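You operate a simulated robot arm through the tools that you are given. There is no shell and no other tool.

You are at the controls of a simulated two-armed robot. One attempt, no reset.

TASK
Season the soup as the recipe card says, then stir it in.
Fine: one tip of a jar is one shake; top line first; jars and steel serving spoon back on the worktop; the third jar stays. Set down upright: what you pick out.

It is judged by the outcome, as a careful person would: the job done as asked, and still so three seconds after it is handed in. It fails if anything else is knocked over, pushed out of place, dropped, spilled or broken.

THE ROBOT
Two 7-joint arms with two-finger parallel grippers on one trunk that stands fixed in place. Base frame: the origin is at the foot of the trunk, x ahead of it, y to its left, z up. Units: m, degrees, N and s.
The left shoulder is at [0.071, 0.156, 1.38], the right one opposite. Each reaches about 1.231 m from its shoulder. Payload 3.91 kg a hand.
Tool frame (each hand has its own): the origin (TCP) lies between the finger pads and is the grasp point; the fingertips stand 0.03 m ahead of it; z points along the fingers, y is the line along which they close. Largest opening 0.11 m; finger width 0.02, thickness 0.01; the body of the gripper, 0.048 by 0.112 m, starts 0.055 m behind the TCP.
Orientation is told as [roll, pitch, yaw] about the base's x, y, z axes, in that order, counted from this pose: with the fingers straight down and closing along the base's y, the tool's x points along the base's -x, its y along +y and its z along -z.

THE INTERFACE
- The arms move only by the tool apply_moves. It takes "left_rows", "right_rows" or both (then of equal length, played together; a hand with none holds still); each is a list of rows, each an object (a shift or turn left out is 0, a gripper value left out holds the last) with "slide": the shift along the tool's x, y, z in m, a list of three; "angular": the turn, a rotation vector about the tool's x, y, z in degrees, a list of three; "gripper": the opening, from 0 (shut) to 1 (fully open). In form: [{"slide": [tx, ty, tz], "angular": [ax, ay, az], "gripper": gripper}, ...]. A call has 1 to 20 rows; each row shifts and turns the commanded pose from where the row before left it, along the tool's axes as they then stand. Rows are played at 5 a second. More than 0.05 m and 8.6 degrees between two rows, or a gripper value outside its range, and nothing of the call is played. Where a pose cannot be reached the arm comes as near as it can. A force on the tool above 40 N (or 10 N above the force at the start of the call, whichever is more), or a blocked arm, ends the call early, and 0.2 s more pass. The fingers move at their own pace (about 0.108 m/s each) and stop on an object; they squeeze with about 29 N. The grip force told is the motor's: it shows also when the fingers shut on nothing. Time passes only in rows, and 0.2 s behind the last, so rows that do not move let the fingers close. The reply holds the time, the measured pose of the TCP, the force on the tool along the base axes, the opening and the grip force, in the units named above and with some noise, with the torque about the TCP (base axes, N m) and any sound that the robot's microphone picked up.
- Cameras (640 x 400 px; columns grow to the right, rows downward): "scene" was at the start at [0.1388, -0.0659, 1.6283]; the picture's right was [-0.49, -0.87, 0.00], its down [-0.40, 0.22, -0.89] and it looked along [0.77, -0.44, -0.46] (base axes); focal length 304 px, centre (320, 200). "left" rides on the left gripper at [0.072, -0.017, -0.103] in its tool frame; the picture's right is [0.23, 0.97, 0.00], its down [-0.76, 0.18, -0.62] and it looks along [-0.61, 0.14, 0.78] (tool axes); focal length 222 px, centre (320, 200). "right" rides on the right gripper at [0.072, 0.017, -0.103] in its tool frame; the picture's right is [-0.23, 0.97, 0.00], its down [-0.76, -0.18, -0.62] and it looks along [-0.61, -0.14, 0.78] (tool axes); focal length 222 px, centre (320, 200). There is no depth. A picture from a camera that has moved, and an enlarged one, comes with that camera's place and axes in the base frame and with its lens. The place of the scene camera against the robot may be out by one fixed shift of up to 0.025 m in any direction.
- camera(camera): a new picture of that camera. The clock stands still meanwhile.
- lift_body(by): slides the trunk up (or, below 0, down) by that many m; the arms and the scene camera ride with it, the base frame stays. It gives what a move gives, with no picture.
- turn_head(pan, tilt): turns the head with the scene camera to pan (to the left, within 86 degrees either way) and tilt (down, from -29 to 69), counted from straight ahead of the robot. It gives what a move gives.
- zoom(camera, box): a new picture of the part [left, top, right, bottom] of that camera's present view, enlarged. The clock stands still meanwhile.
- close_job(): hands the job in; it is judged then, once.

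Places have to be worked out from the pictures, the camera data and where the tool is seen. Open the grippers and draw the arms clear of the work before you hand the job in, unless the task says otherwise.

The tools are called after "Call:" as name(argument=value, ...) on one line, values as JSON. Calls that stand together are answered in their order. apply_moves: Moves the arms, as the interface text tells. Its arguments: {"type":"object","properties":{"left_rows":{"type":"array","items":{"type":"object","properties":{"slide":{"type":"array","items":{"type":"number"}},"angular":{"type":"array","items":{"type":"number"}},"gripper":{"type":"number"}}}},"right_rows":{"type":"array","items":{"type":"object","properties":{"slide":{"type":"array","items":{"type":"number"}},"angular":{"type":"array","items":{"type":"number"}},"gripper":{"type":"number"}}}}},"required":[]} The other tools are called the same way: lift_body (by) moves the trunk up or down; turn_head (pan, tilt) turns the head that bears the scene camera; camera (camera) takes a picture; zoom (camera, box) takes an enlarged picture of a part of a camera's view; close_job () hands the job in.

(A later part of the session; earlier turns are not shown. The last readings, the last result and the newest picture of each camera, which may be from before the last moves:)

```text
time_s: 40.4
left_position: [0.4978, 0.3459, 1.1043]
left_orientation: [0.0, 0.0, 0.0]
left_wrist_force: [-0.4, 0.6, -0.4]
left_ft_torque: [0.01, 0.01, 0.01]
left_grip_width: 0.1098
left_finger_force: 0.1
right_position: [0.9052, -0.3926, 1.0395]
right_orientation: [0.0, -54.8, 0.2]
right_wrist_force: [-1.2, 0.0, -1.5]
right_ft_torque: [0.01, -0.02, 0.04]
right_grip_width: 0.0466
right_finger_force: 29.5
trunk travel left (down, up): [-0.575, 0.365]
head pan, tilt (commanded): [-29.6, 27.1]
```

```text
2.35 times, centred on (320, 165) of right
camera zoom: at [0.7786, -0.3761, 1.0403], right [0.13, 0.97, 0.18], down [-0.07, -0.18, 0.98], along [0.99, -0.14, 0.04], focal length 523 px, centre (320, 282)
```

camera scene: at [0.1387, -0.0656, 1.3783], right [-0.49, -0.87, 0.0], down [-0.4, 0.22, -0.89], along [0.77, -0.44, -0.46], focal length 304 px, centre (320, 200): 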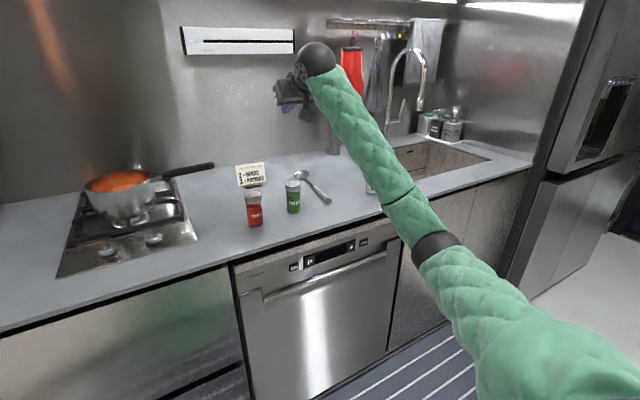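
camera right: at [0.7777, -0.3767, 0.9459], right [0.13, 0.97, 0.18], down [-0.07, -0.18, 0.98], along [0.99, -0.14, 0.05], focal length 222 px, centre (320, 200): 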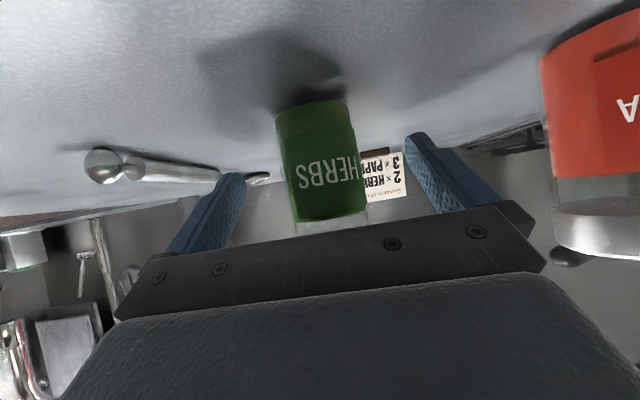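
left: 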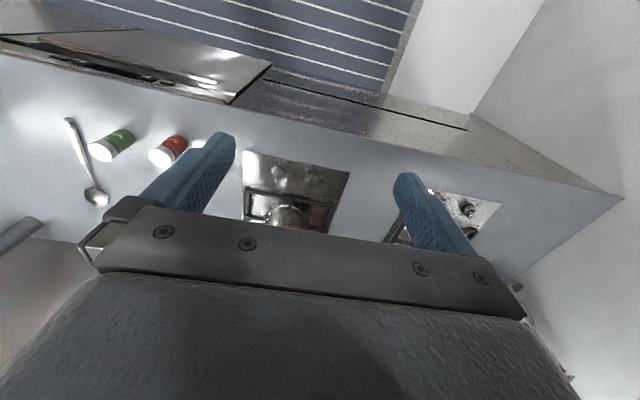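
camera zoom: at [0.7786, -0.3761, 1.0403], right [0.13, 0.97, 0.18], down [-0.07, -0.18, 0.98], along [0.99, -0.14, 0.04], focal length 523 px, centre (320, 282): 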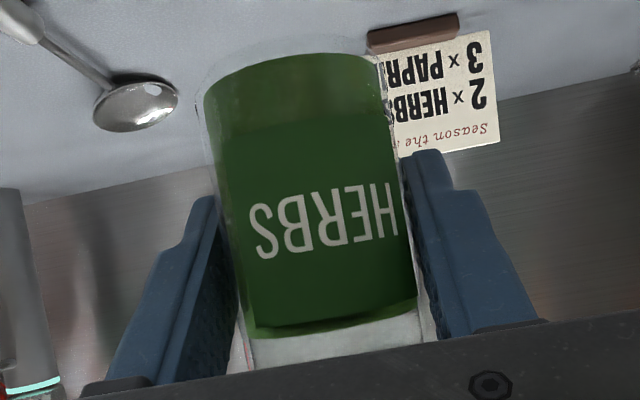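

The grip is solid at 46.6 mm with the jar unmoved in the hand; the first slip probably came from the abrupt start. I'll keep lifting smoothly to about z 1.20.

Call:
apply_moves(right_rows=[{"slide": [-0.005, 0, -0.0035]}, {"slide": [-0.01, 0, -0.007]}, {"slide": [-0.0123, 0, -0.0086]}, {"slide": [-0.0123, 0, -0.0086]}, {"slide": [-0.0123, 0, -0.0086]}, {"slide": [-0.0123, 0, -0.0086]}, {"slide": [-0.0123, 0, -0.0086]}, {"slide": [-0.0123, 0, -0.0086]}, {"slide": [-0.0123, 0, -0.0086]}, {"slide": [-0.0123, 0, -0.0086]}, {"slide": [-0.01, 0, -0.007]}, {"slide": [-0.005, 0, -0.0035]}, {}])

Call:
camera(camera="right")

Call:
camera(camera="scene")

```text
time_s: 43.2
left_position: [0.498, 0.3448, 1.1047]
left_orientation: [0.0, -0.1, 0.0]
left_wrist_force: [-0.8, 0.5, -0.4]
left_ft_torque: [0.05, 0.01, 0.0]
left_grip_width: 0.11
left_finger_force: 0.0
right_position: [0.9047, -0.3918, 1.197]
right_orientation: [-0.1, -54.7, 0.1]
right_wrist_force: [0.1, 0.3, -1.4]
right_ft_torque: [0.02, -0.01, -0.01]
right_grip_width: 0.0466
right_finger_force: 29.2
trunk travel left (down, up): [-0.575, 0.365]
head pan, tilt (commanded): [-29.6, 27.1]
```

```text
taken
camera right: at [0.7792, -0.376, 1.1971], right [0.13, 0.97, 0.18], down [-0.07, -0.18, 0.98], along [0.99, -0.14, 0.04], focal length 222 px, centre (320, 200)
```

right: 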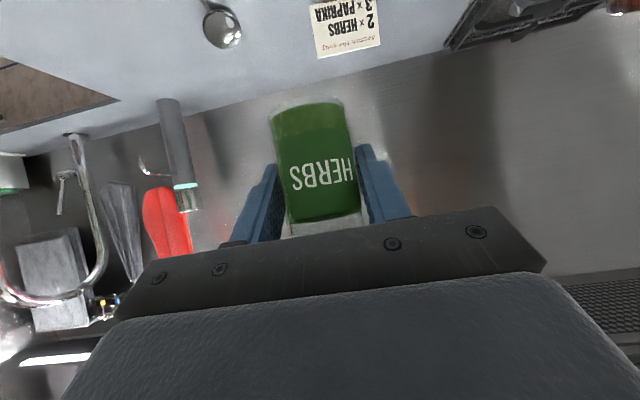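

```text
taken
camera scene: at [0.1388, -0.0656, 1.3783], right [-0.49, -0.87, 0.0], down [-0.4, 0.22, -0.89], along [0.77, -0.44, -0.46], focal length 304 px, centre (320, 200)
```

scene: 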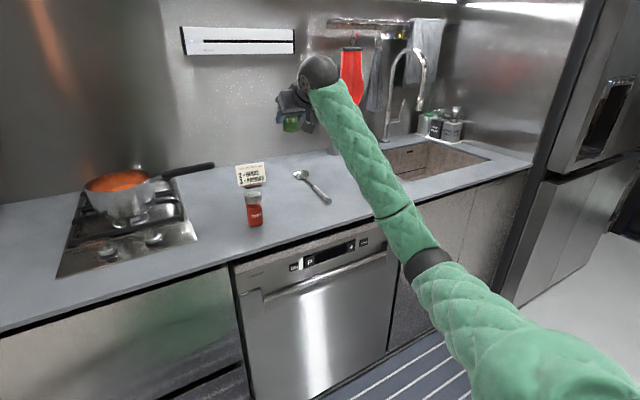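

Held and upright at z ≈ 1.20. Next I'll carry it left, level with the pot (y ≈ 0.045) but still short of it in x, so the wrist camera can see the pot.

Call:
apply_moves(right_rows=[{"slide": [0, 0.008, 0]}, {"slide": [0, 0.016, 0]}, {"slide": [0, 0.022, 0]}, {"slide": [0, 0.026, 0]}, {"slide": [0, 0.026, 0]}, {"slide": [0, 0.026, 0]}, {"slide": [0, 0.026, 0]}, {"slide": [0, 0.026, 0]}, {"slide": [0, 0.026, 0]}, {"slide": [0, 0.026, 0]}, {"slide": [0, 0.026, 0]}, {"slide": [0, 0.026, 0]}, {"slide": [0, 0.026, 0]}, {"slide": [0, 0.026, 0]}, {"slide": [0, 0.026, 0]}, {"slide": [0, 0.026, 0]}, {"slide": [0, 0.026, 0]}, {"slide": [0, 0.018, 0]}, {"slide": [0, 0.009, 0]}, {}])

Call:
camera(camera="right")

Call:
camera(camera="scene")

```text
time_s: 47.4
left_position: [0.4974, 0.3463, 1.1045]
left_orientation: [0.0, 0.1, 0.0]
left_wrist_force: [-0.5, 0.2, 0.0]
left_ft_torque: [-0.01, -0.03, -0.02]
left_grip_width: 0.1102
left_finger_force: 0.1
right_position: [0.9049, 0.0451, 1.196]
right_orientation: [-0.2, -54.7, 0.1]
right_wrist_force: [0.2, 0.2, -0.9]
right_ft_torque: [-0.03, -0.03, -0.03]
right_grip_width: 0.0459
right_finger_force: 28.4
trunk travel left (down, up): [-0.575, 0.365]
head pan, tilt (commanded): [-29.6, 27.1]
```

```text
taken
camera right: at [0.7792, 0.0607, 1.1964], right [0.13, 0.97, 0.18], down [-0.07, -0.18, 0.98], along [0.99, -0.14, 0.04], focal length 222 px, centre (320, 200)
```

right: 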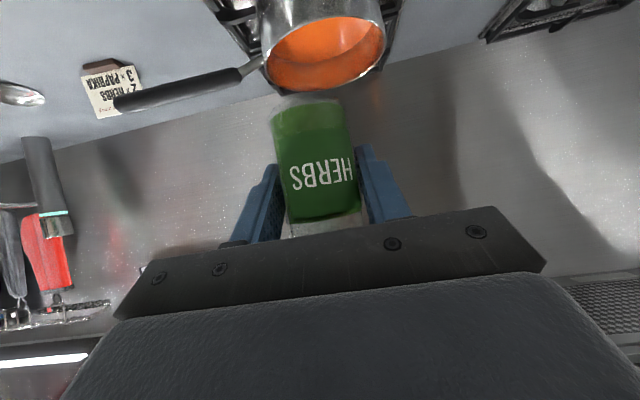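

```text
taken
camera scene: at [0.1388, -0.0654, 1.3783], right [-0.49, -0.87, 0.0], down [-0.4, 0.22, -0.89], along [0.77, -0.44, -0.46], focal length 304 px, centre (320, 200)
```

scene: 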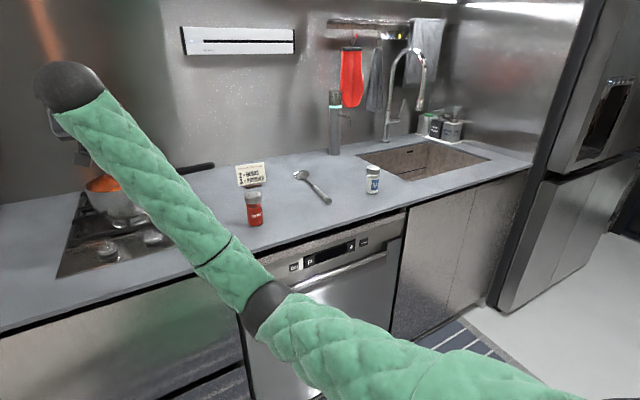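

The pot is in view, but its height and depth are still ambiguous (rim z anywhere from 1.00 to 1.04). I'll measure it by parallax too, with a zoom here and another after sliding 10 cm to the right.

Call:
zoom(camera="right", box=[230, 0, 420, 110])

Call:
apply_moves(right_rows=[{"slide": [0, -0.015, 0]}, {"slide": [0, -0.025, 0]}, {"slide": [0, -0.025, 0]}, {"slide": [0, -0.02, 0]}, {"slide": [0, -0.015, 0]}, {}, {}])

Call:
zoom(camera="right", box=[300, 0, 490, 110])

```text
3.37 times, centred on (325, 55) of right
camera zoom: at [0.7792, 0.0607, 1.1964], right [0.13, 0.97, 0.18], down [-0.07, -0.18, 0.98], along [0.99, -0.14, 0.04], focal length 748 px, centre (303, 688)
```

zoom: 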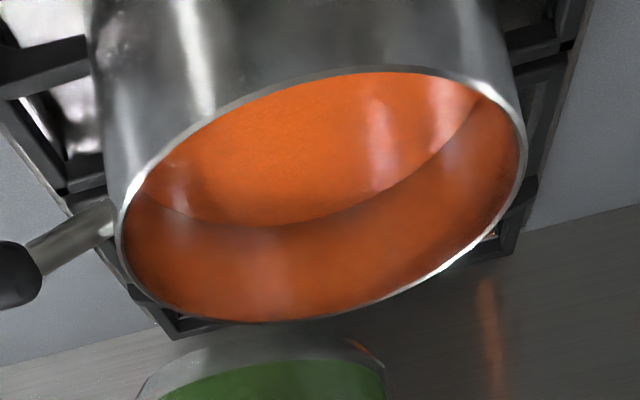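

```text
time_s: 49.0
left_position: [0.4974, 0.345, 1.1049]
left_orientation: [0.0, 0.0, 0.0]
left_wrist_force: [-0.1, 0.5, -0.4]
left_ft_torque: [0.0, 0.03, 0.0]
left_grip_width: 0.11
left_finger_force: 0.0
right_position: [0.9049, -0.0549, 1.1971]
right_orientation: [0.0, -54.8, 0.1]
right_wrist_force: [0.9, -0.1, -0.9]
right_ft_torque: [0.01, -0.02, 0.0]
right_grip_width: 0.0465
right_finger_force: 29.1
trunk travel left (down, up): [-0.575, 0.365]
head pan, tilt (commanded): [-29.6, 27.1]
```

```text
3.37 times, centred on (395, 55) of right
camera zoom: at [0.7792, -0.0392, 1.197], right [0.13, 0.97, 0.18], down [-0.07, -0.18, 0.98], along [0.99, -0.14, 0.04], focal length 748 px, centre (67, 688)
```

zoom: 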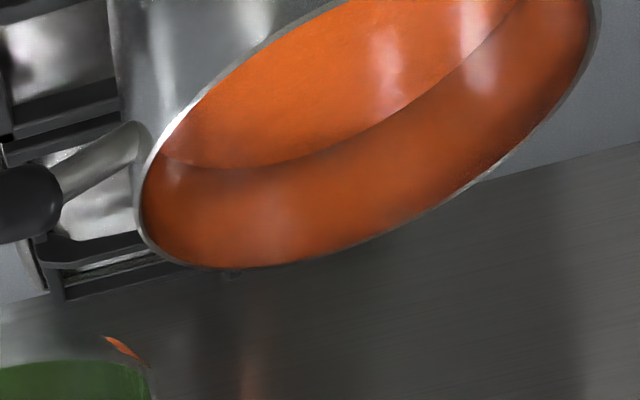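

The two views agree on a rim centred at about (1.086, 0.057), at z ≈ 1.034 with radius ≈ 0.079, and soup about 4 cm below the rim. Tipping anywhere but over the pot would spill, and I don't yet know the wrist's roll range here. So I'll put the jar back first and test the roll with an empty hand.

Call:
apply_moves(right_rows=[{"slide": [0, -0.008, 0]}, {"slide": [0, -0.016, 0]}, {"slide": [0, -0.022, 0]}, {"slide": [0, -0.025, 0]}, {"slide": [0, -0.025, 0]}, {"slide": [0, -0.025, 0]}, {"slide": [0, -0.025, 0]}, {"slide": [0, -0.025, 0]}, {"slide": [0, -0.025, 0]}, {"slide": [0, -0.025, 0]}, {"slide": [0, -0.025, 0]}, {"slide": [0, -0.025, 0]}, {"slide": [0, -0.025, 0]}, {"slide": [0, -0.02, 0]}, {"slide": [0, -0.013, 0]}, {"slide": [0, -0.0075, 0]}, {}])

Call:
apply_moves(right_rows=[{"slide": [0.005, 0, 0.0035]}, {"slide": [0.01, 0, 0.007]}, {"slide": [0.0123, 0, 0.0086]}, {"slide": [0.0123, 0, 0.0086]}, {"slide": [0.0123, 0, 0.0086]}, {"slide": [0.0123, 0, 0.0086]}, {"slide": [0.0123, 0, 0.0086]}, {"slide": [0.0123, 0, 0.0086]}, {"slide": [0.0123, 0, 0.0086]}, {"slide": [0.0123, 0, 0.0086]}, {"slide": [0.0123, 0, 0.0086]}, {"slide": [0.0123, 0, 0.0086]}, {"slide": [0.0123, 0, 0.0086]}, {"slide": [0.0123, 0, 0.0086]}, {"slide": [0.0123, 0, 0.0086]}, {"slide": [0.0082, 0, 0.0057]}, {"slide": [0.0041, 0, 0.0029]}, {}])

```text
time_s: 52.6
left_position: [0.4993, 0.3461, 1.1052]
left_orientation: [0.0, 0.0, -0.1]
left_wrist_force: [0.9, 0.5, 0.7]
left_ft_torque: [-0.01, -0.02, 0.02]
left_grip_width: 0.1103
left_finger_force: 0.0
right_position: [0.9037, -0.3917, 1.1964]
right_orientation: [-0.3, -54.9, 0.1]
right_wrist_force: [0.5, -0.5, -1.6]
right_ft_torque: [-0.01, 0.03, 0.0]
right_grip_width: 0.0461
right_finger_force: 28.5
trunk travel left (down, up): [-0.575, 0.365]
head pan, tilt (commanded): [-29.6, 27.1]
```

```text
time_s: 56.4
left_position: [0.4978, 0.3448, 1.1045]
left_orientation: [0.1, 0.0, 0.0]
left_wrist_force: [-0.5, -0.8, 0.6]
left_ft_torque: [-0.02, -0.04, -0.01]
left_grip_width: 0.11
left_finger_force: 0.1
right_position: [0.9047, -0.3914, 0.968]
right_orientation: [-0.1, -54.8, 0.1]
right_wrist_force: [-0.5, -0.1, -0.9]
right_ft_torque: [0.02, -0.02, -0.02]
right_grip_width: 0.0463
right_finger_force: 28.6
trunk travel left (down, up): [-0.575, 0.365]
head pan, tilt (commanded): [-29.6, 27.1]
```

Now at z 0.968; I'll ease it down the last 2.2 cm to touch the worktop.

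Call:
apply_moves(right_rows=[{"slide": [0.0057, 0, 0.004]}, {"slide": [0.0049, 0, 0.0035]}, {"slide": [0.0033, 0, 0.0023]}, {"slide": [0.0025, 0, 0.0017]}, {"slide": [0.0016, 0, 0.0012]}, {}])

Call:
zoom(camera="right", box=[220, 80, 420, 250])

```text
time_s: 57.8
left_position: [0.4985, 0.3454, 1.1049]
left_orientation: [-0.1, 0.0, 0.1]
left_wrist_force: [0.9, -0.3, 0.4]
left_ft_torque: [0.01, 0.01, 0.0]
left_grip_width: 0.1098
left_finger_force: 0.0
right_position: [0.9036, -0.3915, 0.946]
right_orientation: [-0.2, -54.8, 0.1]
right_wrist_force: [0.3, -0.2, -0.4]
right_ft_torque: [-0.02, -0.01, 0.01]
right_grip_width: 0.0466
right_finger_force: 29.1
trunk travel left (down, up): [-0.575, 0.365]
head pan, tilt (commanded): [-29.6, 27.1]
```

```text
2.35 times, centred on (320, 165) of right
camera zoom: at [0.7779, -0.3759, 0.9466], right [0.13, 0.97, 0.18], down [-0.07, -0.18, 0.98], along [0.99, -0.14, 0.04], focal length 523 px, centre (320, 282)
```

zoom: 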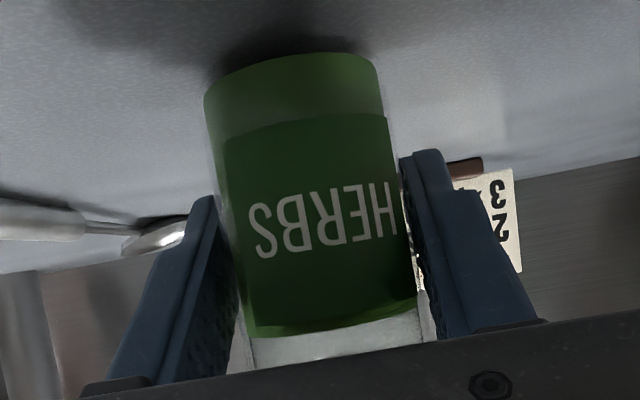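

Nearly touching: the load has fallen to about -0.4 N. I'll ease down another 1.5 mm, release, and back out along the fingers.

Call:
apply_moves(right_rows=[{"slide": [0.0012, 0, 0.0009]}, {}, {"gripper": 1}, {"gripper": 1}, {"gripper": 1}, {"gripper": 1}, {"slide": [0, 0, -0.02]}, {"slide": [0, 0, -0.04]}, {"slide": [0, 0, -0.04]}, {"slide": [0, 0, -0.04]}, {}])

Call:
camera(camera="right")

Call:
zoom(camera="scene", box=[225, 150, 345, 235])

```text
time_s: 60.2
left_position: [0.4983, 0.3451, 1.1047]
left_orientation: [0.0, 0.1, 0.0]
left_wrist_force: [0.2, -0.6, -0.3]
left_ft_torque: [0.0, 0.0, 0.01]
left_grip_width: 0.1099
left_finger_force: 0.0
right_position: [0.7896, -0.3915, 1.0244]
right_orientation: [0.0, -54.8, 0.0]
right_wrist_force: [-0.1, 0.8, 0.2]
right_ft_torque: [0.0, 0.01, 0.01]
right_grip_width: 0.1101
right_finger_force: 0.0
trunk travel left (down, up): [-0.575, 0.365]
head pan, tilt (commanded): [-29.6, 27.1]
```

```text
taken
camera right: at [0.6637, -0.3759, 1.0252], right [0.13, 0.97, 0.18], down [-0.07, -0.18, 0.98], along [0.99, -0.14, 0.04], focal length 222 px, centre (320, 200)
```

right: 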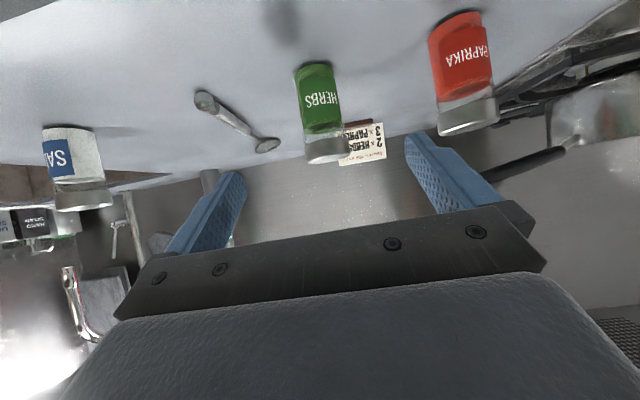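

```text
4.71 times, centred on (285, 192) of scene
camera zoom: at [0.1392, -0.0654, 1.3782], right [-0.49, -0.87, 0.0], down [-0.4, 0.22, -0.89], along [0.77, -0.44, -0.46], focal length 1429 px, centre (485, 235)
```

zoom: 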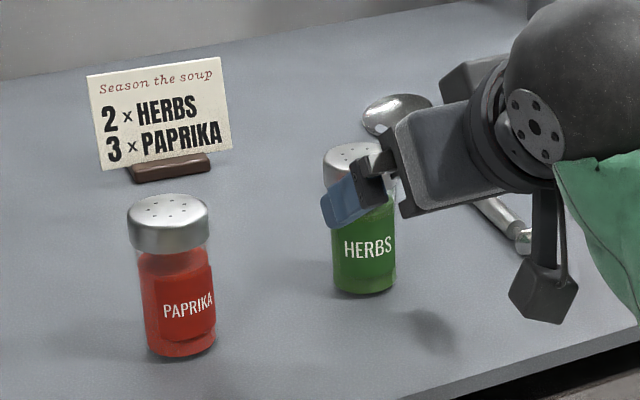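

The herbs jar stands upright where it was. With the hand empty, I'll go up and over to the tipping spot above the pot to test the wrist roll.

Call:
apply_moves(right_rows=[{"slide": [-0.0295, 0, -0.0207], "gripper": 0.42}, {"slide": [-0.0295, 0, -0.0207]}, {"slide": [-0.0295, 0, -0.0207]}, {"slide": [-0.0295, 0, -0.0207]}, {"slide": [-0.0295, 0, -0.0207]}, {"slide": [-0.01438, 0.0343, 0.02045]}, {"slide": [-0.01438, 0.0343, 0.02045]}, {"slide": [-0.01438, 0.0343, 0.02045]}, {"slide": [-0.01438, 0.0343, 0.02045]}, {"slide": [-0.01438, 0.0343, 0.02045]}, {"slide": [-0.01438, 0.0343, 0.02045]}, {"slide": [-0.01438, 0.0343, 0.02045]}, {"slide": [-0.01438, 0.0343, 0.02045]}, {"slide": [-0.01438, 0.0343, 0.02045]}, {"slide": [-0.01438, 0.0343, 0.02045]}, {"slide": [-0.01438, 0.0343, 0.02045]}, {"slide": [-0.01438, 0.0343, 0.02045]}, {"slide": [-0.01438, 0.0343, 0.02045]}, {}])

Call:
camera(camera="scene")

Call:
camera(camera="right")

```text
time_s: 64.2
left_position: [0.4982, 0.3462, 1.1064]
left_orientation: [0.0, 0.0, 0.0]
left_wrist_force: [0.3, -0.3, -0.2]
left_ft_torque: [-0.01, 0.02, 0.01]
left_grip_width: 0.1098
left_finger_force: 0.1
right_position: [1.1153, 0.0549, 1.2057]
right_orientation: [-0.1, -54.8, 0.1]
right_wrist_force: [0.2, 0.1, -1.2]
right_ft_torque: [0.02, 0.01, 0.0]
right_grip_width: 0.0462
right_finger_force: 0.1
trunk travel left (down, up): [-0.575, 0.365]
head pan, tilt (commanded): [-29.6, 27.1]
```

```text
taken
camera scene: at [0.1388, -0.0664, 1.3783], right [-0.49, -0.87, 0.0], down [-0.4, 0.23, -0.89], along [0.77, -0.44, -0.46], focal length 304 px, centre (320, 200)
```

scene: 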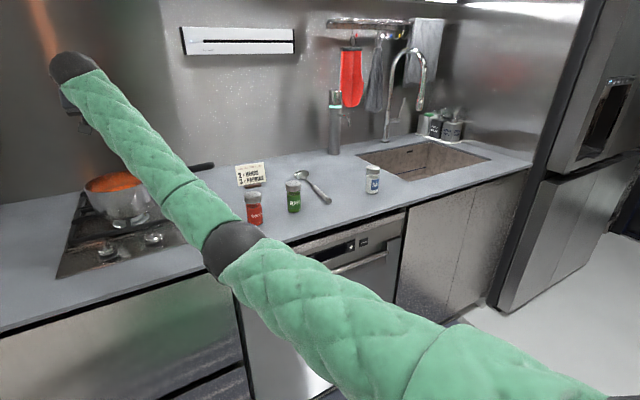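

```text
taken
camera right: at [0.9893, 0.0709, 1.2055], right [0.13, 0.97, 0.18], down [-0.07, -0.18, 0.98], along [0.99, -0.14, 0.05], focal length 222 px, centre (320, 200)
```

right: 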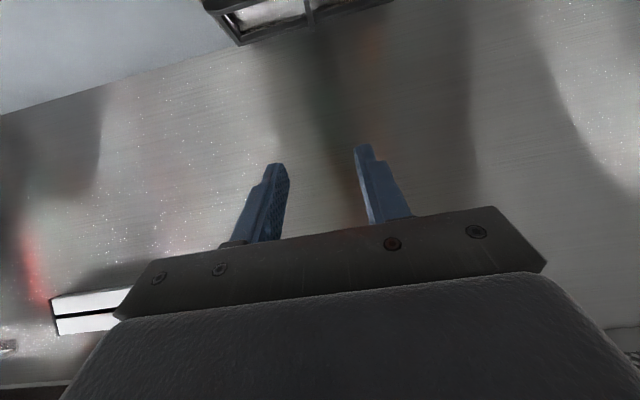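

In place at (1.115, 0.055, 1.206). I'll pitch the empty hand up level and then roll it +60° to start testing.

Call:
apply_moves(right_rows=[{"angular": [0, -7, 0]}, {"angular": [0, -7, 0]}, {"angular": [0, -7, 0]}, {"angular": [0, -7, 0]}, {"angular": [0, -7, 0]}, {"angular": [0, 0, 8.5]}, {"angular": [0, 0, 8.5]}, {"angular": [0, 0, 8.5]}, {"angular": [0, 0, 8.5]}, {"angular": [0, 0, 8.5]}, {"angular": [0, 0, 8.5]}, {"angular": [0, 0, 8.5]}, {}])

```text
time_s: 67.0
left_position: [0.4985, 0.3467, 1.1052]
left_orientation: [-0.1, 0.0, 0.1]
left_wrist_force: [-0.7, -0.1, -0.5]
left_ft_torque: [0.01, 0.0, -0.01]
left_grip_width: 0.1101
left_finger_force: 0.0
right_position: [1.1153, 0.0547, 1.2037]
right_orientation: [89.7, -30.5, -89.8]
right_wrist_force: [-0.1, -0.6, 1.2]
right_ft_torque: [0.04, 0.02, -0.04]
right_grip_width: 0.0463
right_finger_force: 0.1
trunk travel left (down, up): [-0.575, 0.365]
head pan, tilt (commanded): [-29.6, 27.1]
```

Level and rolled to about 60° with position held. Continuing the roll to 150°.

Call:
apply_moves(right_rows=[{"angular": [0, 0, 8.5]}, {"angular": [0, 0, 8.5]}, {"angular": [0, 0, 8.5]}, {"angular": [0, 0, 8.5]}, {"angular": [0, 0, 8.5]}, {"angular": [0, 0, 8.5]}, {"angular": [0, 0, 8.5]}, {"angular": [0, 0, 8.5]}, {"angular": [0, 0, 8.5]}, {"angular": [0, 0, 8.5]}, {"angular": [0, 0, 5.5]}, {}])

Call:
camera(camera="right")

Call:
camera(camera="scene")

```text
time_s: 69.6
left_position: [0.4989, 0.3469, 1.1046]
left_orientation: [0.0, 0.1, 0.1]
left_wrist_force: [-0.4, 0.0, 0.1]
left_ft_torque: [0.01, -0.02, -0.01]
left_grip_width: 0.1097
left_finger_force: 0.0
right_position: [1.1152, 0.0558, 1.2043]
right_orientation: [89.6, 60.0, -90.5]
right_wrist_force: [0.0, -0.6, -0.4]
right_ft_torque: [0.02, -0.01, -0.01]
right_grip_width: 0.0462
right_finger_force: 0.1
trunk travel left (down, up): [-0.575, 0.365]
head pan, tilt (commanded): [-29.6, 27.1]
```

```text
taken
camera right: at [1.0116, 0.0758, 1.2766], right [0.0, -0.96, 0.29], down [-0.63, -0.23, -0.75], along [0.78, -0.18, -0.6], focal length 222 px, centre (320, 200)
```

right: 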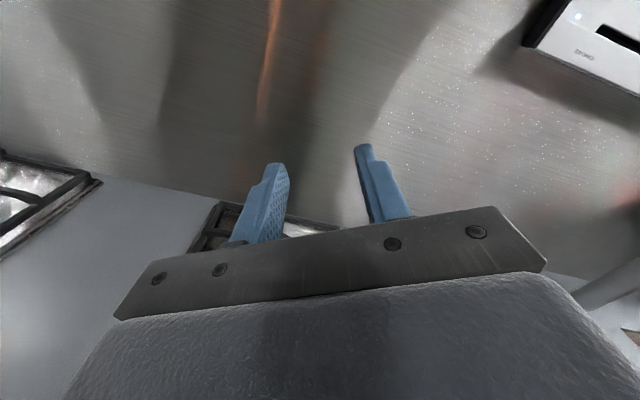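

```text
taken
camera scene: at [0.1388, -0.0652, 1.3783], right [-0.49, -0.87, 0.0], down [-0.4, 0.22, -0.89], along [0.77, -0.44, -0.46], focal length 304 px, centre (320, 200)
```

scene: 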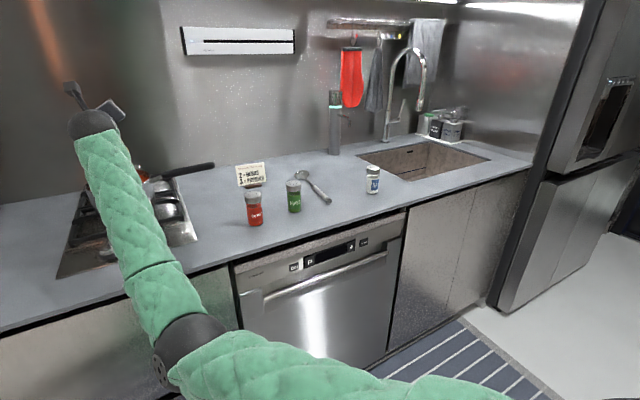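

Roll of +150° works with the position held. I'll check that there's a bit more range, another 15°.

Call:
apply_moves(right_rows=[{"angular": [0, 0, 7.5]}, {"angular": [0, 0, 7.5]}, {}])

```text
time_s: 70.4
left_position: [0.4981, 0.3458, 1.1049]
left_orientation: [-0.1, 0.1, 0.0]
left_wrist_force: [0.3, 0.5, -0.4]
left_ft_torque: [-0.03, -0.01, -0.03]
left_grip_width: 0.11
left_finger_force: 0.1
right_position: [1.1122, 0.0399, 1.206]
right_orientation: [88.9, 74.4, -90.3]
right_wrist_force: [-0.5, -0.3, 0.7]
right_ft_torque: [0.01, 0.0, 0.01]
right_grip_width: 0.0464
right_finger_force: 0.0
right hand out of reach, approached as far as the arm can: row 2
trunk travel left (down, up): [-0.575, 0.365]
head pan, tilt (commanded): [-29.6, 27.1]
```

The limit is near 157°, so I'll tip to about 152° when it counts. I'll unwind the roll and return to the slanted carrying pose.

Call:
apply_moves(right_rows=[{"angular": [0, 0, -8.5]}, {"angular": [0, 0, -8.5]}, {"angular": [0, 0, -8.5]}, {"angular": [0, 0, -8.5]}, {"angular": [0, 0, -8.5]}, {"angular": [0, 0, -8.5]}, {"angular": [0, 0, -8.5]}, {"angular": [0, 0, -8.5]}, {"angular": [0, 0, -8.5]}, {"angular": [0, 0, -8.5]}, {"angular": [0, 0, -8.5]}, {"angular": [0, 0, -8.5]}, {"angular": [0, 0, -8.5]}, {"angular": [0, 0, -8.5]}, {"angular": [0, 0, -8.5]}, {"angular": [0, 0, -8.5]}, {"angular": [0, 0, -8.5]}, {"angular": [0, 0, -8.5]}, {"angular": [0, 0, -8.5]}, {}])

```text
time_s: 74.6
left_position: [0.499, 0.3456, 1.1041]
left_orientation: [-0.2, 0.0, 0.0]
left_wrist_force: [0.5, -0.4, 0.7]
left_ft_torque: [0.04, 0.02, -0.03]
left_grip_width: 0.11
left_finger_force: 0.1
right_position: [1.1119, 0.0393, 1.2052]
right_orientation: [86.1, -86.7, -86.2]
right_wrist_force: [0.7, 0.0, -0.4]
right_ft_torque: [0.0, -0.01, -0.01]
right_grip_width: 0.0465
right_finger_force: 0.2
trunk travel left (down, up): [-0.575, 0.365]
head pan, tilt (commanded): [-29.6, 27.1]
```

The hand is level with 3.3° of residual roll. I'll clear that, pitch back down to 35°, and return to the herbs pre-grasp with the gripper open.

Call:
apply_moves(right_rows=[{"angular": [0, 0, -3.3]}, {"angular": [0, 7, 0]}, {"angular": [0, 7, 0]}, {"angular": [0, 7, 0]}, {"angular": [0, 7, 0]}, {"angular": [0, 7, 0]}, {}])

Call:
apply_moves(right_rows=[{"slide": [0.0143, -0.0331, -0.0203]}, {"slide": [0.0143, -0.0331, -0.0203]}, {"slide": [0.0143, -0.0331, -0.0203]}, {"slide": [0.0143, -0.0331, -0.0203]}, {"slide": [0.0143, -0.0331, -0.0203]}, {"slide": [0.0143, -0.0331, -0.0203]}, {"slide": [0.0143, -0.0331, -0.0203]}, {"slide": [0.0143, -0.0331, -0.0203]}, {"slide": [0.0143, -0.0331, -0.0203]}, {"slide": [0.0143, -0.0331, -0.0203]}, {"slide": [0.0143, -0.0331, -0.0203]}, {"slide": [0.0143, -0.0331, -0.0203]}, {"slide": [0.0143, -0.0331, -0.0203], "gripper": 1}, {"slide": [0.0295, 0, 0.0207]}, {"slide": [0.0295, 0, 0.0207]}, {"slide": [0.0295, 0, 0.0207]}, {"slide": [0.0295, 0, 0.0207]}, {"slide": [0.0295, 0, 0.0207]}, {}])

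Call:
camera(camera="right")

```text
time_s: 76.2
left_position: [0.4978, 0.3461, 1.1048]
left_orientation: [0.0, 0.2, 0.2]
left_wrist_force: [0.2, 0.1, -0.5]
left_ft_torque: [-0.02, -0.01, -0.01]
left_grip_width: 0.1102
left_finger_force: 0.0
right_position: [1.1127, 0.0388, 1.2061]
right_orientation: [0.3, -54.6, -0.1]
right_wrist_force: [-0.2, -0.2, 0.0]
right_ft_torque: [-0.03, -0.03, -0.03]
right_grip_width: 0.0461
right_finger_force: 0.1
trunk travel left (down, up): [-0.575, 0.365]
head pan, tilt (commanded): [-29.6, 27.1]
```

```text
time_s: 80.2
left_position: [0.4979, 0.3459, 1.1055]
left_orientation: [-0.1, 0.0, 0.0]
left_wrist_force: [0.0, -0.3, 0.2]
left_ft_torque: [0.01, 0.02, 0.01]
left_grip_width: 0.1101
left_finger_force: 0.1
right_position: [0.7892, -0.3917, 1.0254]
right_orientation: [0.2, -54.8, -0.1]
right_wrist_force: [-0.1, 0.2, -1.7]
right_ft_torque: [0.0, 0.0, -0.01]
right_grip_width: 0.1099
right_finger_force: 0.0
trunk travel left (down, up): [-0.575, 0.365]
head pan, tilt (commanded): [-29.6, 27.1]
```

```text
taken
camera right: at [0.6628, -0.3753, 1.0256], right [0.13, 0.97, 0.19], down [-0.07, -0.18, 0.98], along [0.99, -0.14, 0.04], focal length 222 px, centre (320, 200)
```

right: 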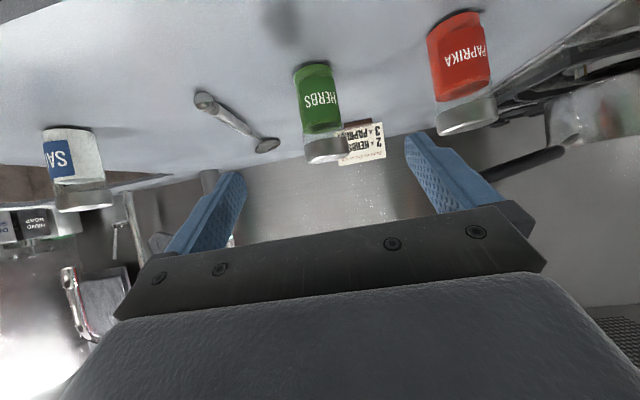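

The view matches the earlier pre-grasp exactly. Now I'll advance 0.14 m, close, and lift gently with a smooth ramp.

Call:
apply_moves(right_rows=[{"slide": [0, 0, 0.04]}, {"slide": [0, 0, 0.04]}, {"slide": [0, 0, 0.03]}, {"slide": [0, 0, 0.02]}, {"slide": [0, 0, 0.01]}, {}, {"gripper": 0}, {"gripper": 0}, {"gripper": 0}, {"gripper": 0}, {"slide": [-0.0016, 0, -0.00115]}, {"slide": [-0.0016, 0, -0.00115]}, {"slide": [-0.0016, 0, -0.00115]}, {"slide": [-0.0016, 0, -0.00115]}, {}])

Call:
zoom(camera="right", box=[220, 80, 420, 250])

```text
time_s: 83.4
left_position: [0.4979, 0.3454, 1.1047]
left_orientation: [-0.1, 0.0, 0.0]
left_wrist_force: [0.7, 0.5, 0.2]
left_ft_torque: [-0.04, -0.02, 0.01]
left_grip_width: 0.11
left_finger_force: 0.1
right_position: [0.9035, -0.3915, 0.9524]
right_orientation: [0.1, -54.8, -0.2]
right_wrist_force: [-0.1, 0.0, -1.4]
right_ft_torque: [-0.01, 0.02, 0.04]
right_grip_width: 0.0465
right_finger_force: 29.3
trunk travel left (down, up): [-0.575, 0.365]
head pan, tilt (commanded): [-29.6, 27.1]
```

```text
2.35 times, centred on (320, 165) of right
camera zoom: at [0.7774, -0.3748, 0.9524], right [0.13, 0.97, 0.19], down [-0.07, -0.18, 0.98], along [0.99, -0.14, 0.04], focal length 523 px, centre (320, 282)
```

zoom: 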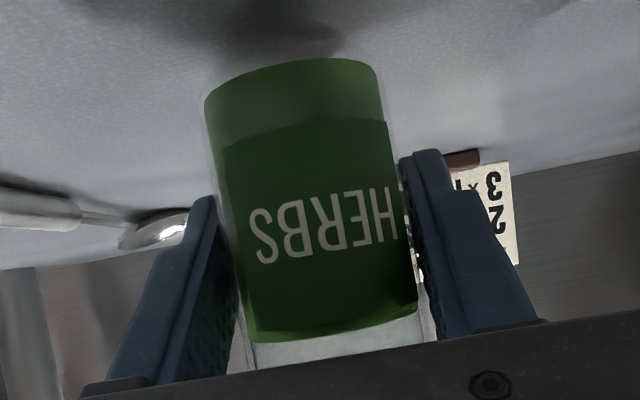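

Held at 46.5 mm and clear of the worktop. I'll lift on to about z 1.19 and check again.

Call:
apply_moves(right_rows=[{"slide": [-0.0049, 0, -0.0035]}, {"slide": [-0.0082, 0, -0.0058]}, {"slide": [-0.0123, 0, -0.0086]}, {"slide": [-0.0147, 0, -0.0104]}, {"slide": [-0.0147, 0, -0.0104]}, {"slide": [-0.0147, 0, -0.0104]}, {"slide": [-0.0147, 0, -0.0104]}, {"slide": [-0.0147, 0, -0.0104]}, {"slide": [-0.0147, 0, -0.0104]}, {"slide": [-0.0147, 0, -0.0104]}, {"slide": [-0.0147, 0, -0.0104]}, {"slide": [-0.0147, 0, -0.0104]}, {"slide": [-0.0147, 0, -0.0104]}, {"slide": [-0.0123, 0, -0.0086]}, {"slide": [-0.0082, 0, -0.0058]}, {"slide": [-0.0041, 0, -0.0029]}, {}])

Call:
apply_moves(right_rows=[{"slide": [-0.0022, 0.008, 0.0031]}, {"slide": [-0.0045, 0.016, 0.0064]}, {"slide": [-0.0062, 0.022, 0.0088]}, {"slide": [-0.0068, 0.0255, 0.0096]}, {"slide": [-0.0068, 0.0255, 0.0096]}, {"slide": [-0.0068, 0.0255, 0.0096]}, {"slide": [-0.0068, 0.0255, 0.0096]}, {"slide": [-0.0068, 0.0255, 0.0096]}, {"slide": [-0.0068, 0.0255, 0.0096]}, {"slide": [-0.0068, 0.0255, 0.0096]}, {"slide": [-0.0068, 0.0255, 0.0096]}, {"slide": [-0.0068, 0.0255, 0.0096]}, {"slide": [-0.0068, 0.0255, 0.0096]}, {"slide": [-0.0068, 0.0255, 0.0096]}, {"slide": [-0.0068, 0.0255, 0.0096]}, {"slide": [-0.0068, 0.0255, 0.0096]}, {"slide": [-0.0068, 0.0255, 0.0096]}, {"slide": [-0.0062, 0.022, 0.0088]}, {"slide": [-0.0045, 0.016, 0.0064]}, {}])

Call:
camera(camera="right")

```text
time_s: 87.0
left_position: [0.498, 0.3474, 1.1057]
left_orientation: [0.0, -0.1, -0.1]
left_wrist_force: [0.0, 0.7, -0.6]
left_ft_torque: [-0.01, -0.02, -0.04]
left_grip_width: 0.1099
left_finger_force: 0.0
right_position: [0.9024, -0.3915, 1.1928]
right_orientation: [0.2, -54.8, -0.3]
right_wrist_force: [0.5, -0.1, -0.9]
right_ft_torque: [-0.05, 0.01, -0.01]
right_grip_width: 0.0462
right_finger_force: 28.7
trunk travel left (down, up): [-0.575, 0.365]
head pan, tilt (commanded): [-29.6, 27.1]
```

```text
time_s: 91.2
left_position: [0.4993, 0.3456, 1.1052]
left_orientation: [-0.1, 0.0, 0.0]
left_wrist_force: [0.8, 0.0, -0.5]
left_ft_torque: [-0.04, 0.02, 0.0]
left_grip_width: 0.1099
left_finger_force: 0.1
right_position: [1.1087, 0.0488, 1.1946]
right_orientation: [0.2, -54.7, -0.1]
right_wrist_force: [-0.4, 0.1, -1.0]
right_ft_torque: [0.02, 0.01, 0.0]
right_grip_width: 0.0463
right_finger_force: 28.7
trunk travel left (down, up): [-0.575, 0.365]
head pan, tilt (commanded): [-29.6, 27.1]
```

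```text
taken
camera right: at [0.9833, 0.0644, 1.1947], right [0.13, 0.97, 0.19], down [-0.07, -0.18, 0.98], along [0.99, -0.14, 0.04], focal length 222 px, centre (320, 200)
```

right: 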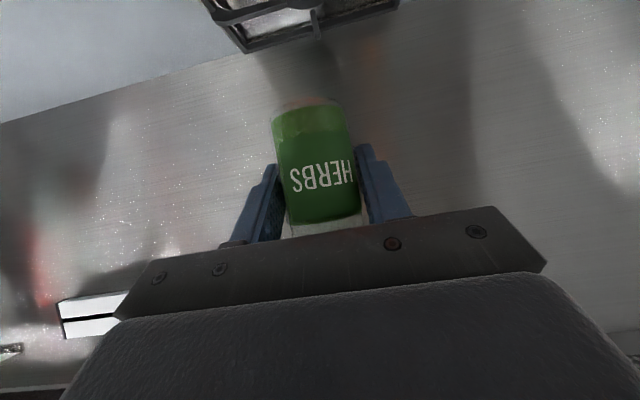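

Jar is held and upright beside the tipping spot. I'll settle at about (1.116, 0.075, 1.165) and pitch the hand level, which only leans the jar back 35°.

Call:
apply_moves(right_rows=[{"slide": [0.005, 0.0065, 0.0057]}, {"slide": [0.0105, 0.013, 0.0116]}, {"slide": [0.005, 0.0065, 0.0057]}, {}, {"angular": [0, -5, 0]}, {"angular": [0, -7.5, 0]}, {"angular": [0, -7.5, 0]}, {"angular": [0, -7.5, 0]}, {"angular": [0, -7.5, 0]}, {}])

Call:
camera(camera="right")

Call:
camera(camera="scene")

```text
time_s: 93.4
left_position: [0.4975, 0.3451, 1.1039]
left_orientation: [0.0, 0.0, 0.0]
left_wrist_force: [-0.1, 0.8, -0.4]
left_ft_torque: [-0.01, 0.03, 0.0]
left_grip_width: 0.1099
left_finger_force: 0.1
right_position: [1.1145, 0.0749, 1.165]
right_orientation: [39.8, -89.9, -39.8]
right_wrist_force: [0.7, 0.8, -0.5]
right_ft_torque: [-0.04, 0.0, -0.03]
right_grip_width: 0.0464
right_finger_force: 29.0
trunk travel left (down, up): [-0.575, 0.365]
head pan, tilt (commanded): [-29.6, 27.1]
```

```text
taken
camera right: at [1.0125, 0.0913, 1.0924], right [0.0, 0.97, 0.23], down [-0.62, -0.18, 0.76], along [0.78, -0.14, 0.6], focal length 222 px, centre (320, 200)
```

right: 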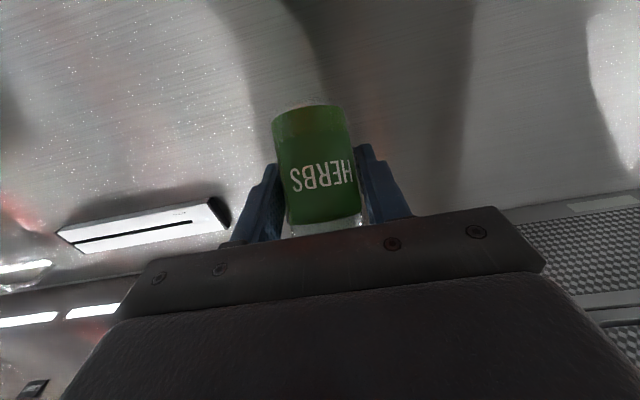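

```text
taken
camera scene: at [0.1387, -0.0653, 1.3784], right [-0.49, -0.87, 0.0], down [-0.4, 0.22, -0.89], along [0.77, -0.44, -0.46], focal length 304 px, centre (320, 200)
```

scene: 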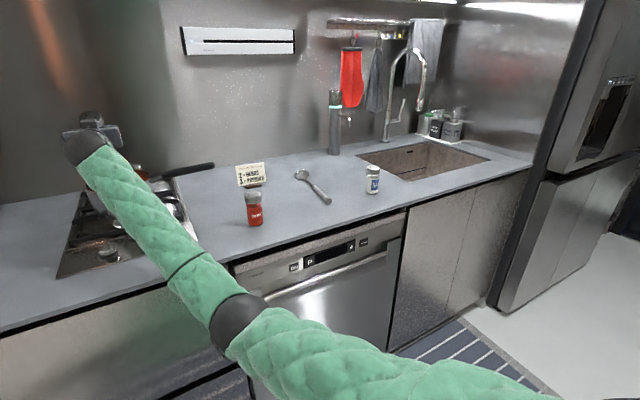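

Level and steady over the pot. Herbs shake 1: roll +148° to tip the lid down over the soup.

Call:
apply_moves(right_rows=[{"angular": [0, 0, 5]}, {"angular": [0, 0, 8.4]}, {"angular": [0, 0, 8.4]}, {"angular": [0, 0, 8.4]}, {"angular": [0, 0, 8.4]}, {"angular": [0, 0, 8.4]}, {"angular": [0, 0, 8.4]}, {"angular": [0, 0, 8.4]}, {"angular": [0, 0, 8.4]}, {"angular": [0, 0, 8.4]}, {"angular": [0, 0, 8.4]}, {"angular": [0, 0, 8.4]}, {"angular": [0, 0, 8.4]}, {"angular": [0, 0, 8.4]}, {"angular": [0, 0, 8.4]}, {"angular": [0, 0, 8.4]}, {"angular": [0, 0, 8.4]}, {"angular": [0, 0, 6]}, {"angular": [0, 0, 2.6]}, {}])

Call:
camera(camera="right")

Call:
zoom(camera="scene", box=[40, 80, 200, 230])

```text
time_s: 97.6
left_position: [0.4982, 0.3465, 1.105]
left_orientation: [0.0, -0.1, -0.1]
left_wrist_force: [0.1, 0.3, 0.5]
left_ft_torque: [-0.01, 0.01, 0.0]
left_grip_width: 0.11
left_finger_force: 0.1
right_position: [1.1166, 0.0755, 1.1646]
right_orientation: [89.6, 58.2, -90.5]
right_wrist_force: [0.3, 0.9, -1.2]
right_ft_torque: [0.03, -0.05, -0.01]
right_grip_width: 0.0463
right_finger_force: 29.0
trunk travel left (down, up): [-0.575, 0.365]
head pan, tilt (commanded): [-29.6, 27.1]
```

```text
taken
camera right: at [1.0131, 0.0984, 1.2351], right [0.0, -0.95, 0.32], down [-0.63, -0.25, -0.74], along [0.78, -0.2, -0.59], focal length 222 px, centre (320, 200)
```

right: 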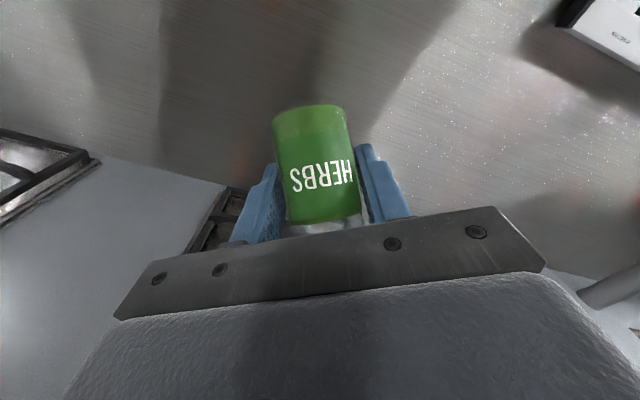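

```text
2.67 times, centred on (120, 155) of scene
camera zoom: at [0.1389, -0.0652, 1.3783], right [-0.49, -0.87, 0.0], down [-0.4, 0.22, -0.89], along [0.77, -0.44, -0.46], focal length 810 px, centre (853, 320)
```

zoom: 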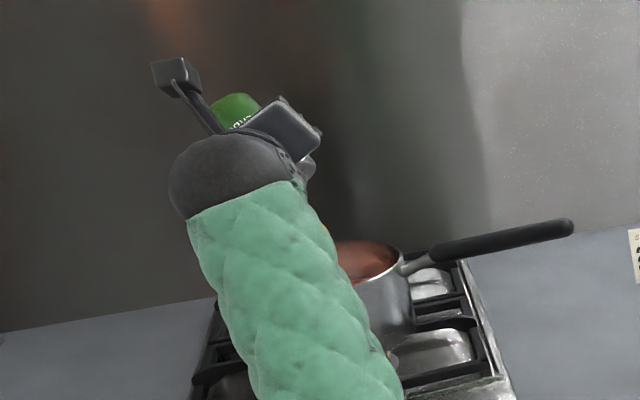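

The jar is tipped right over the middle of the pot with the grip steady at 46.3 mm. I'll roll it back and return it fully upright.

Call:
apply_moves(right_rows=[{"angular": [0, 0, -5]}, {"angular": [0, 0, -8.4]}, {"angular": [0, 0, -8.4]}, {"angular": [0, 0, -8.4]}, {"angular": [0, 0, -8.4]}, {"angular": [0, 0, -8.4]}, {"angular": [0, 0, -8.4]}, {"angular": [0, 0, -8.4]}, {"angular": [0, 0, -8.4]}, {"angular": [0, 0, -8.4]}, {"angular": [0, 0, -8.4]}, {"angular": [0, 0, -8.4]}, {"angular": [0, 0, -8.4]}, {"angular": [0, 0, -8.4]}, {"angular": [0, 0, -8.4]}, {"angular": [0, 0, -8.4]}, {"angular": [0, 0, -8.4]}, {"angular": [0, 0, -6]}, {"angular": [0, 0, -2.6]}, {}])

Call:
apply_moves(right_rows=[{"angular": [0, 5, 0]}, {"angular": [0, 7.5, 0]}, {"angular": [0, 7.5, 0]}, {"angular": [0, 7.5, 0]}, {"angular": [0, 7.5, 0]}, {}, {}])

Call:
camera(camera="right")

```text
time_s: 101.8
left_position: [0.498, 0.3473, 1.1053]
left_orientation: [0.1, 0.0, -0.1]
left_wrist_force: [-0.2, 0.2, -0.6]
left_ft_torque: [0.02, 0.0, -0.02]
left_grip_width: 0.1097
left_finger_force: 0.1
right_position: [1.1162, 0.0755, 1.1633]
right_orientation: [13.1, -89.9, -13.0]
right_wrist_force: [0.4, -0.6, -1.3]
right_ft_torque: [0.01, 0.01, 0.01]
right_grip_width: 0.0464
right_finger_force: 29.1
trunk travel left (down, up): [-0.575, 0.365]
head pan, tilt (commanded): [-29.6, 27.1]
```

```text
time_s: 103.4
left_position: [0.4975, 0.345, 1.1045]
left_orientation: [-0.1, 0.0, 0.1]
left_wrist_force: [0.4, 0.4, -0.1]
left_ft_torque: [0.01, 0.01, -0.05]
left_grip_width: 0.1099
left_finger_force: 0.1
right_position: [1.1158, 0.0751, 1.1635]
right_orientation: [0.3, -54.8, -0.1]
right_wrist_force: [1.1, -0.1, -1.7]
right_ft_torque: [0.03, 0.01, 0.01]
right_grip_width: 0.0463
right_finger_force: 28.8
trunk travel left (down, up): [-0.575, 0.365]
head pan, tilt (commanded): [-29.6, 27.1]
```

```text
taken
camera right: at [0.9897, 0.0916, 1.1649], right [0.13, 0.97, 0.19], down [-0.07, -0.18, 0.98], along [0.99, -0.14, 0.04], focal length 222 px, centre (320, 200)
```

right: 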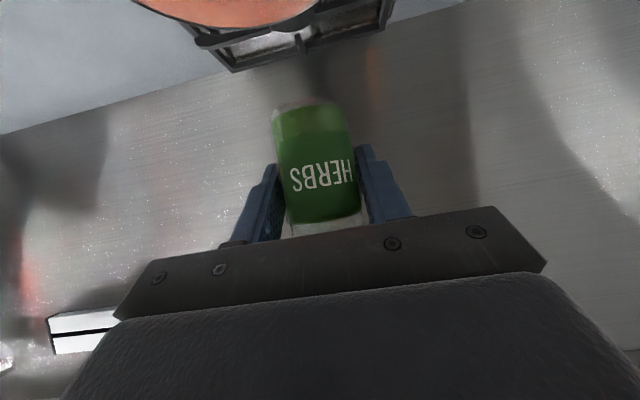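

First tip done and the jar is upright again. I'll draw back a little to see whether herbs actually landed on the soup.

Call:
apply_moves(right_rows=[{"slide": [0.005, 0, -0.01]}, {"slide": [0.01, 0, -0.02]}, {"slide": [0.0114, 0, -0.0226]}, {"slide": [0.0114, 0, -0.0226]}, {"slide": [0.0114, 0, -0.0226]}, {"slide": [0.0114, 0, -0.0226]}, {"slide": [0.0114, 0, -0.0226]}, {"slide": [0.01, 0, -0.02]}, {"slide": [0.0089, 0, -0.0177]}, {}])

Call:
zoom(camera="right", box=[210, 0, 400, 110])

Call:
camera(camera="right")

```text
time_s: 105.6
left_position: [0.4983, 0.3451, 1.1047]
left_orientation: [0.0, 0.2, 0.0]
left_wrist_force: [-0.5, -0.5, -0.1]
left_ft_torque: [0.0, 0.0, -0.01]
left_grip_width: 0.1099
left_finger_force: 0.1
right_position: [0.9151, 0.0731, 1.1946]
right_orientation: [0.2, -54.8, -0.1]
right_wrist_force: [0.2, -0.9, -1.0]
right_ft_torque: [-0.02, -0.01, -0.03]
right_grip_width: 0.0462
right_finger_force: 29.3
trunk travel left (down, up): [-0.575, 0.365]
head pan, tilt (commanded): [-29.6, 27.1]
```

```text
3.37 times, centred on (305, 55) of right
camera zoom: at [0.7904, 0.0902, 1.1949], right [0.13, 0.97, 0.19], down [-0.07, -0.18, 0.98], along [0.99, -0.14, 0.04], focal length 748 px, centre (370, 688)
```

zoom: 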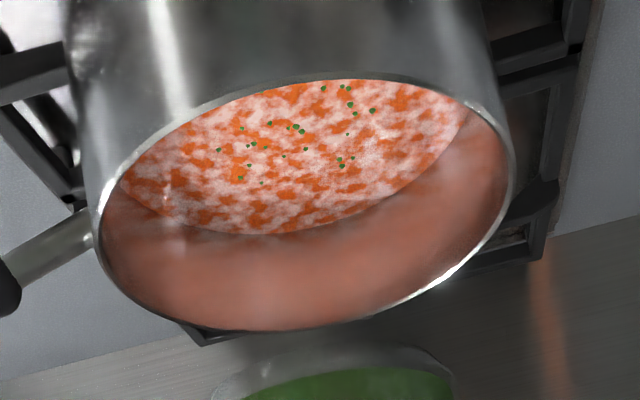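

```text
taken
camera right: at [0.7904, 0.0902, 1.1949], right [0.13, 0.97, 0.19], down [-0.07, -0.18, 0.98], along [0.99, -0.14, 0.04], focal length 222 px, centre (320, 200)
```

right: 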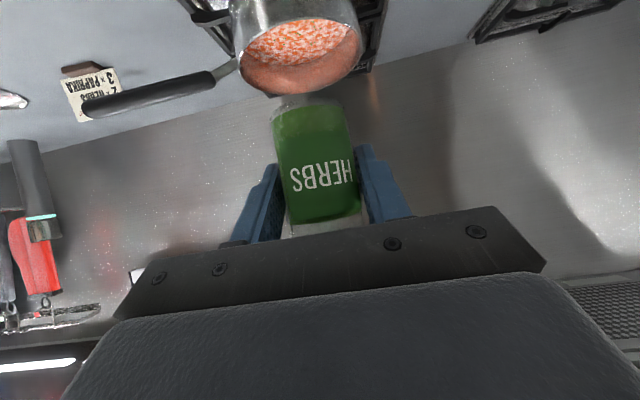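

The first shake registered: green flecks are lying on the soup and none fell outside. Back over the pot for herbs shake 2.

Call:
apply_moves(right_rows=[{"slide": [-0.005, 0, 0.01]}, {"slide": [-0.01, 0, 0.02]}, {"slide": [-0.0114, 0, 0.0226]}, {"slide": [-0.0114, 0, 0.0226]}, {"slide": [-0.0114, 0, 0.0226]}, {"slide": [-0.0114, 0, 0.0226]}, {"slide": [-0.0114, 0, 0.0226]}, {"slide": [-0.01, 0, 0.02]}, {"slide": [-0.0089, 0, 0.0177]}, {}, {"angular": [0, -5, 0]}, {"angular": [0, -7.5, 0]}, {"angular": [0, -7.5, 0]}, {"angular": [0, -7.5, 0]}, {"angular": [0, -7.5, 0]}, {}])

Call:
apply_moves(right_rows=[{"angular": [0, 0, 5]}, {"angular": [0, 0, 8.4]}, {"angular": [0, 0, 8.4]}, {"angular": [0, 0, 8.4]}, {"angular": [0, 0, 8.4]}, {"angular": [0, 0, 8.4]}, {"angular": [0, 0, 8.4]}, {"angular": [0, 0, 8.4]}, {"angular": [0, 0, 8.4]}, {"angular": [0, 0, 8.4]}, {"angular": [0, 0, 8.4]}, {"angular": [0, 0, 8.4]}, {"angular": [0, 0, 8.4]}, {"angular": [0, 0, 8.4]}, {"angular": [0, 0, 8.4]}, {"angular": [0, 0, 8.4]}, {"angular": [0, 0, 8.4]}, {"angular": [0, 0, 6]}, {"angular": [0, 0, 2.6]}, {}])

Call:
apply_moves(right_rows=[{"angular": [0, 0, -5]}, {"angular": [0, 0, -8.4]}, {"angular": [0, 0, -8.4]}, {"angular": [0, 0, -8.4]}, {"angular": [0, 0, -8.4]}, {"angular": [0, 0, -8.4]}, {"angular": [0, 0, -8.4]}, {"angular": [0, 0, -8.4]}, {"angular": [0, 0, -8.4]}, {"angular": [0, 0, -8.4]}, {"angular": [0, 0, -8.4]}, {"angular": [0, 0, -8.4]}, {"angular": [0, 0, -8.4]}, {"angular": [0, 0, -8.4]}, {"angular": [0, 0, -8.4]}, {"angular": [0, 0, -8.4]}, {"angular": [0, 0, -8.4]}, {"angular": [0, 0, -6]}, {"angular": [0, 0, -2.6]}, {}])

Call:
apply_moves(right_rows=[{"angular": [0, 5, 0]}, {"angular": [0, 7.5, 0]}, {"angular": [0, 7.5, 0]}, {"angular": [0, 7.5, 0]}, {"angular": [0, 7.5, 0]}, {}, {}])

```text
time_s: 109.0
left_position: [0.4989, 0.3464, 1.1046]
left_orientation: [0.0, -0.1, 0.0]
left_wrist_force: [0.2, 0.7, 0.3]
left_ft_torque: [-0.02, -0.02, 0.04]
left_grip_width: 0.1102
left_finger_force: 0.0
right_position: [1.1153, 0.0754, 1.1646]
right_orientation: [34.2, -89.8, -34.2]
right_wrist_force: [-0.2, 0.1, -0.6]
right_ft_torque: [0.02, 0.0, -0.02]
right_grip_width: 0.0467
right_finger_force: 29.0
trunk travel left (down, up): [-0.575, 0.365]
head pan, tilt (commanded): [-29.6, 27.1]
```

```text
time_s: 113.2
left_position: [0.4968, 0.3467, 1.1043]
left_orientation: [-0.1, 0.0, -0.1]
left_wrist_force: [0.2, -0.6, 0.0]
left_ft_torque: [0.04, 0.0, -0.04]
left_grip_width: 0.1104
left_finger_force: 0.1
right_position: [1.117, 0.0751, 1.1639]
right_orientation: [89.6, 58.1, -90.4]
right_wrist_force: [0.2, 0.4, -1.0]
right_ft_torque: [0.03, 0.02, -0.04]
right_grip_width: 0.0465
right_finger_force: 28.7
trunk travel left (down, up): [-0.575, 0.365]
head pan, tilt (commanded): [-29.6, 27.1]
```

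```text
time_s: 117.4
left_position: [0.4977, 0.3462, 1.1047]
left_orientation: [0.0, -0.1, 0.0]
left_wrist_force: [-0.3, 0.0, 0.2]
left_ft_torque: [-0.02, 0.01, 0.0]
left_grip_width: 0.1103
left_finger_force: 0.0
right_position: [1.1154, 0.075, 1.1636]
right_orientation: [13.4, -89.7, -13.4]
right_wrist_force: [0.1, -0.5, -1.6]
right_ft_torque: [0.02, -0.01, -0.01]
right_grip_width: 0.0463
right_finger_force: 29.0
trunk travel left (down, up): [-0.575, 0.365]
head pan, tilt (commanded): [-29.6, 27.1]
```

```text
time_s: 119.0
left_position: [0.4974, 0.3444, 1.1045]
left_orientation: [0.0, -0.1, -0.1]
left_wrist_force: [0.6, -0.4, 0.2]
left_ft_torque: [0.02, 0.0, -0.02]
left_grip_width: 0.1101
left_finger_force: 0.2
right_position: [1.1158, 0.0752, 1.1641]
right_orientation: [0.3, -54.7, -0.1]
right_wrist_force: [0.0, 0.3, -1.0]
right_ft_torque: [-0.07, 0.02, 0.01]
right_grip_width: 0.046
right_finger_force: 28.9
trunk travel left (down, up): [-0.575, 0.365]
head pan, tilt (commanded): [-29.6, 27.1]
```

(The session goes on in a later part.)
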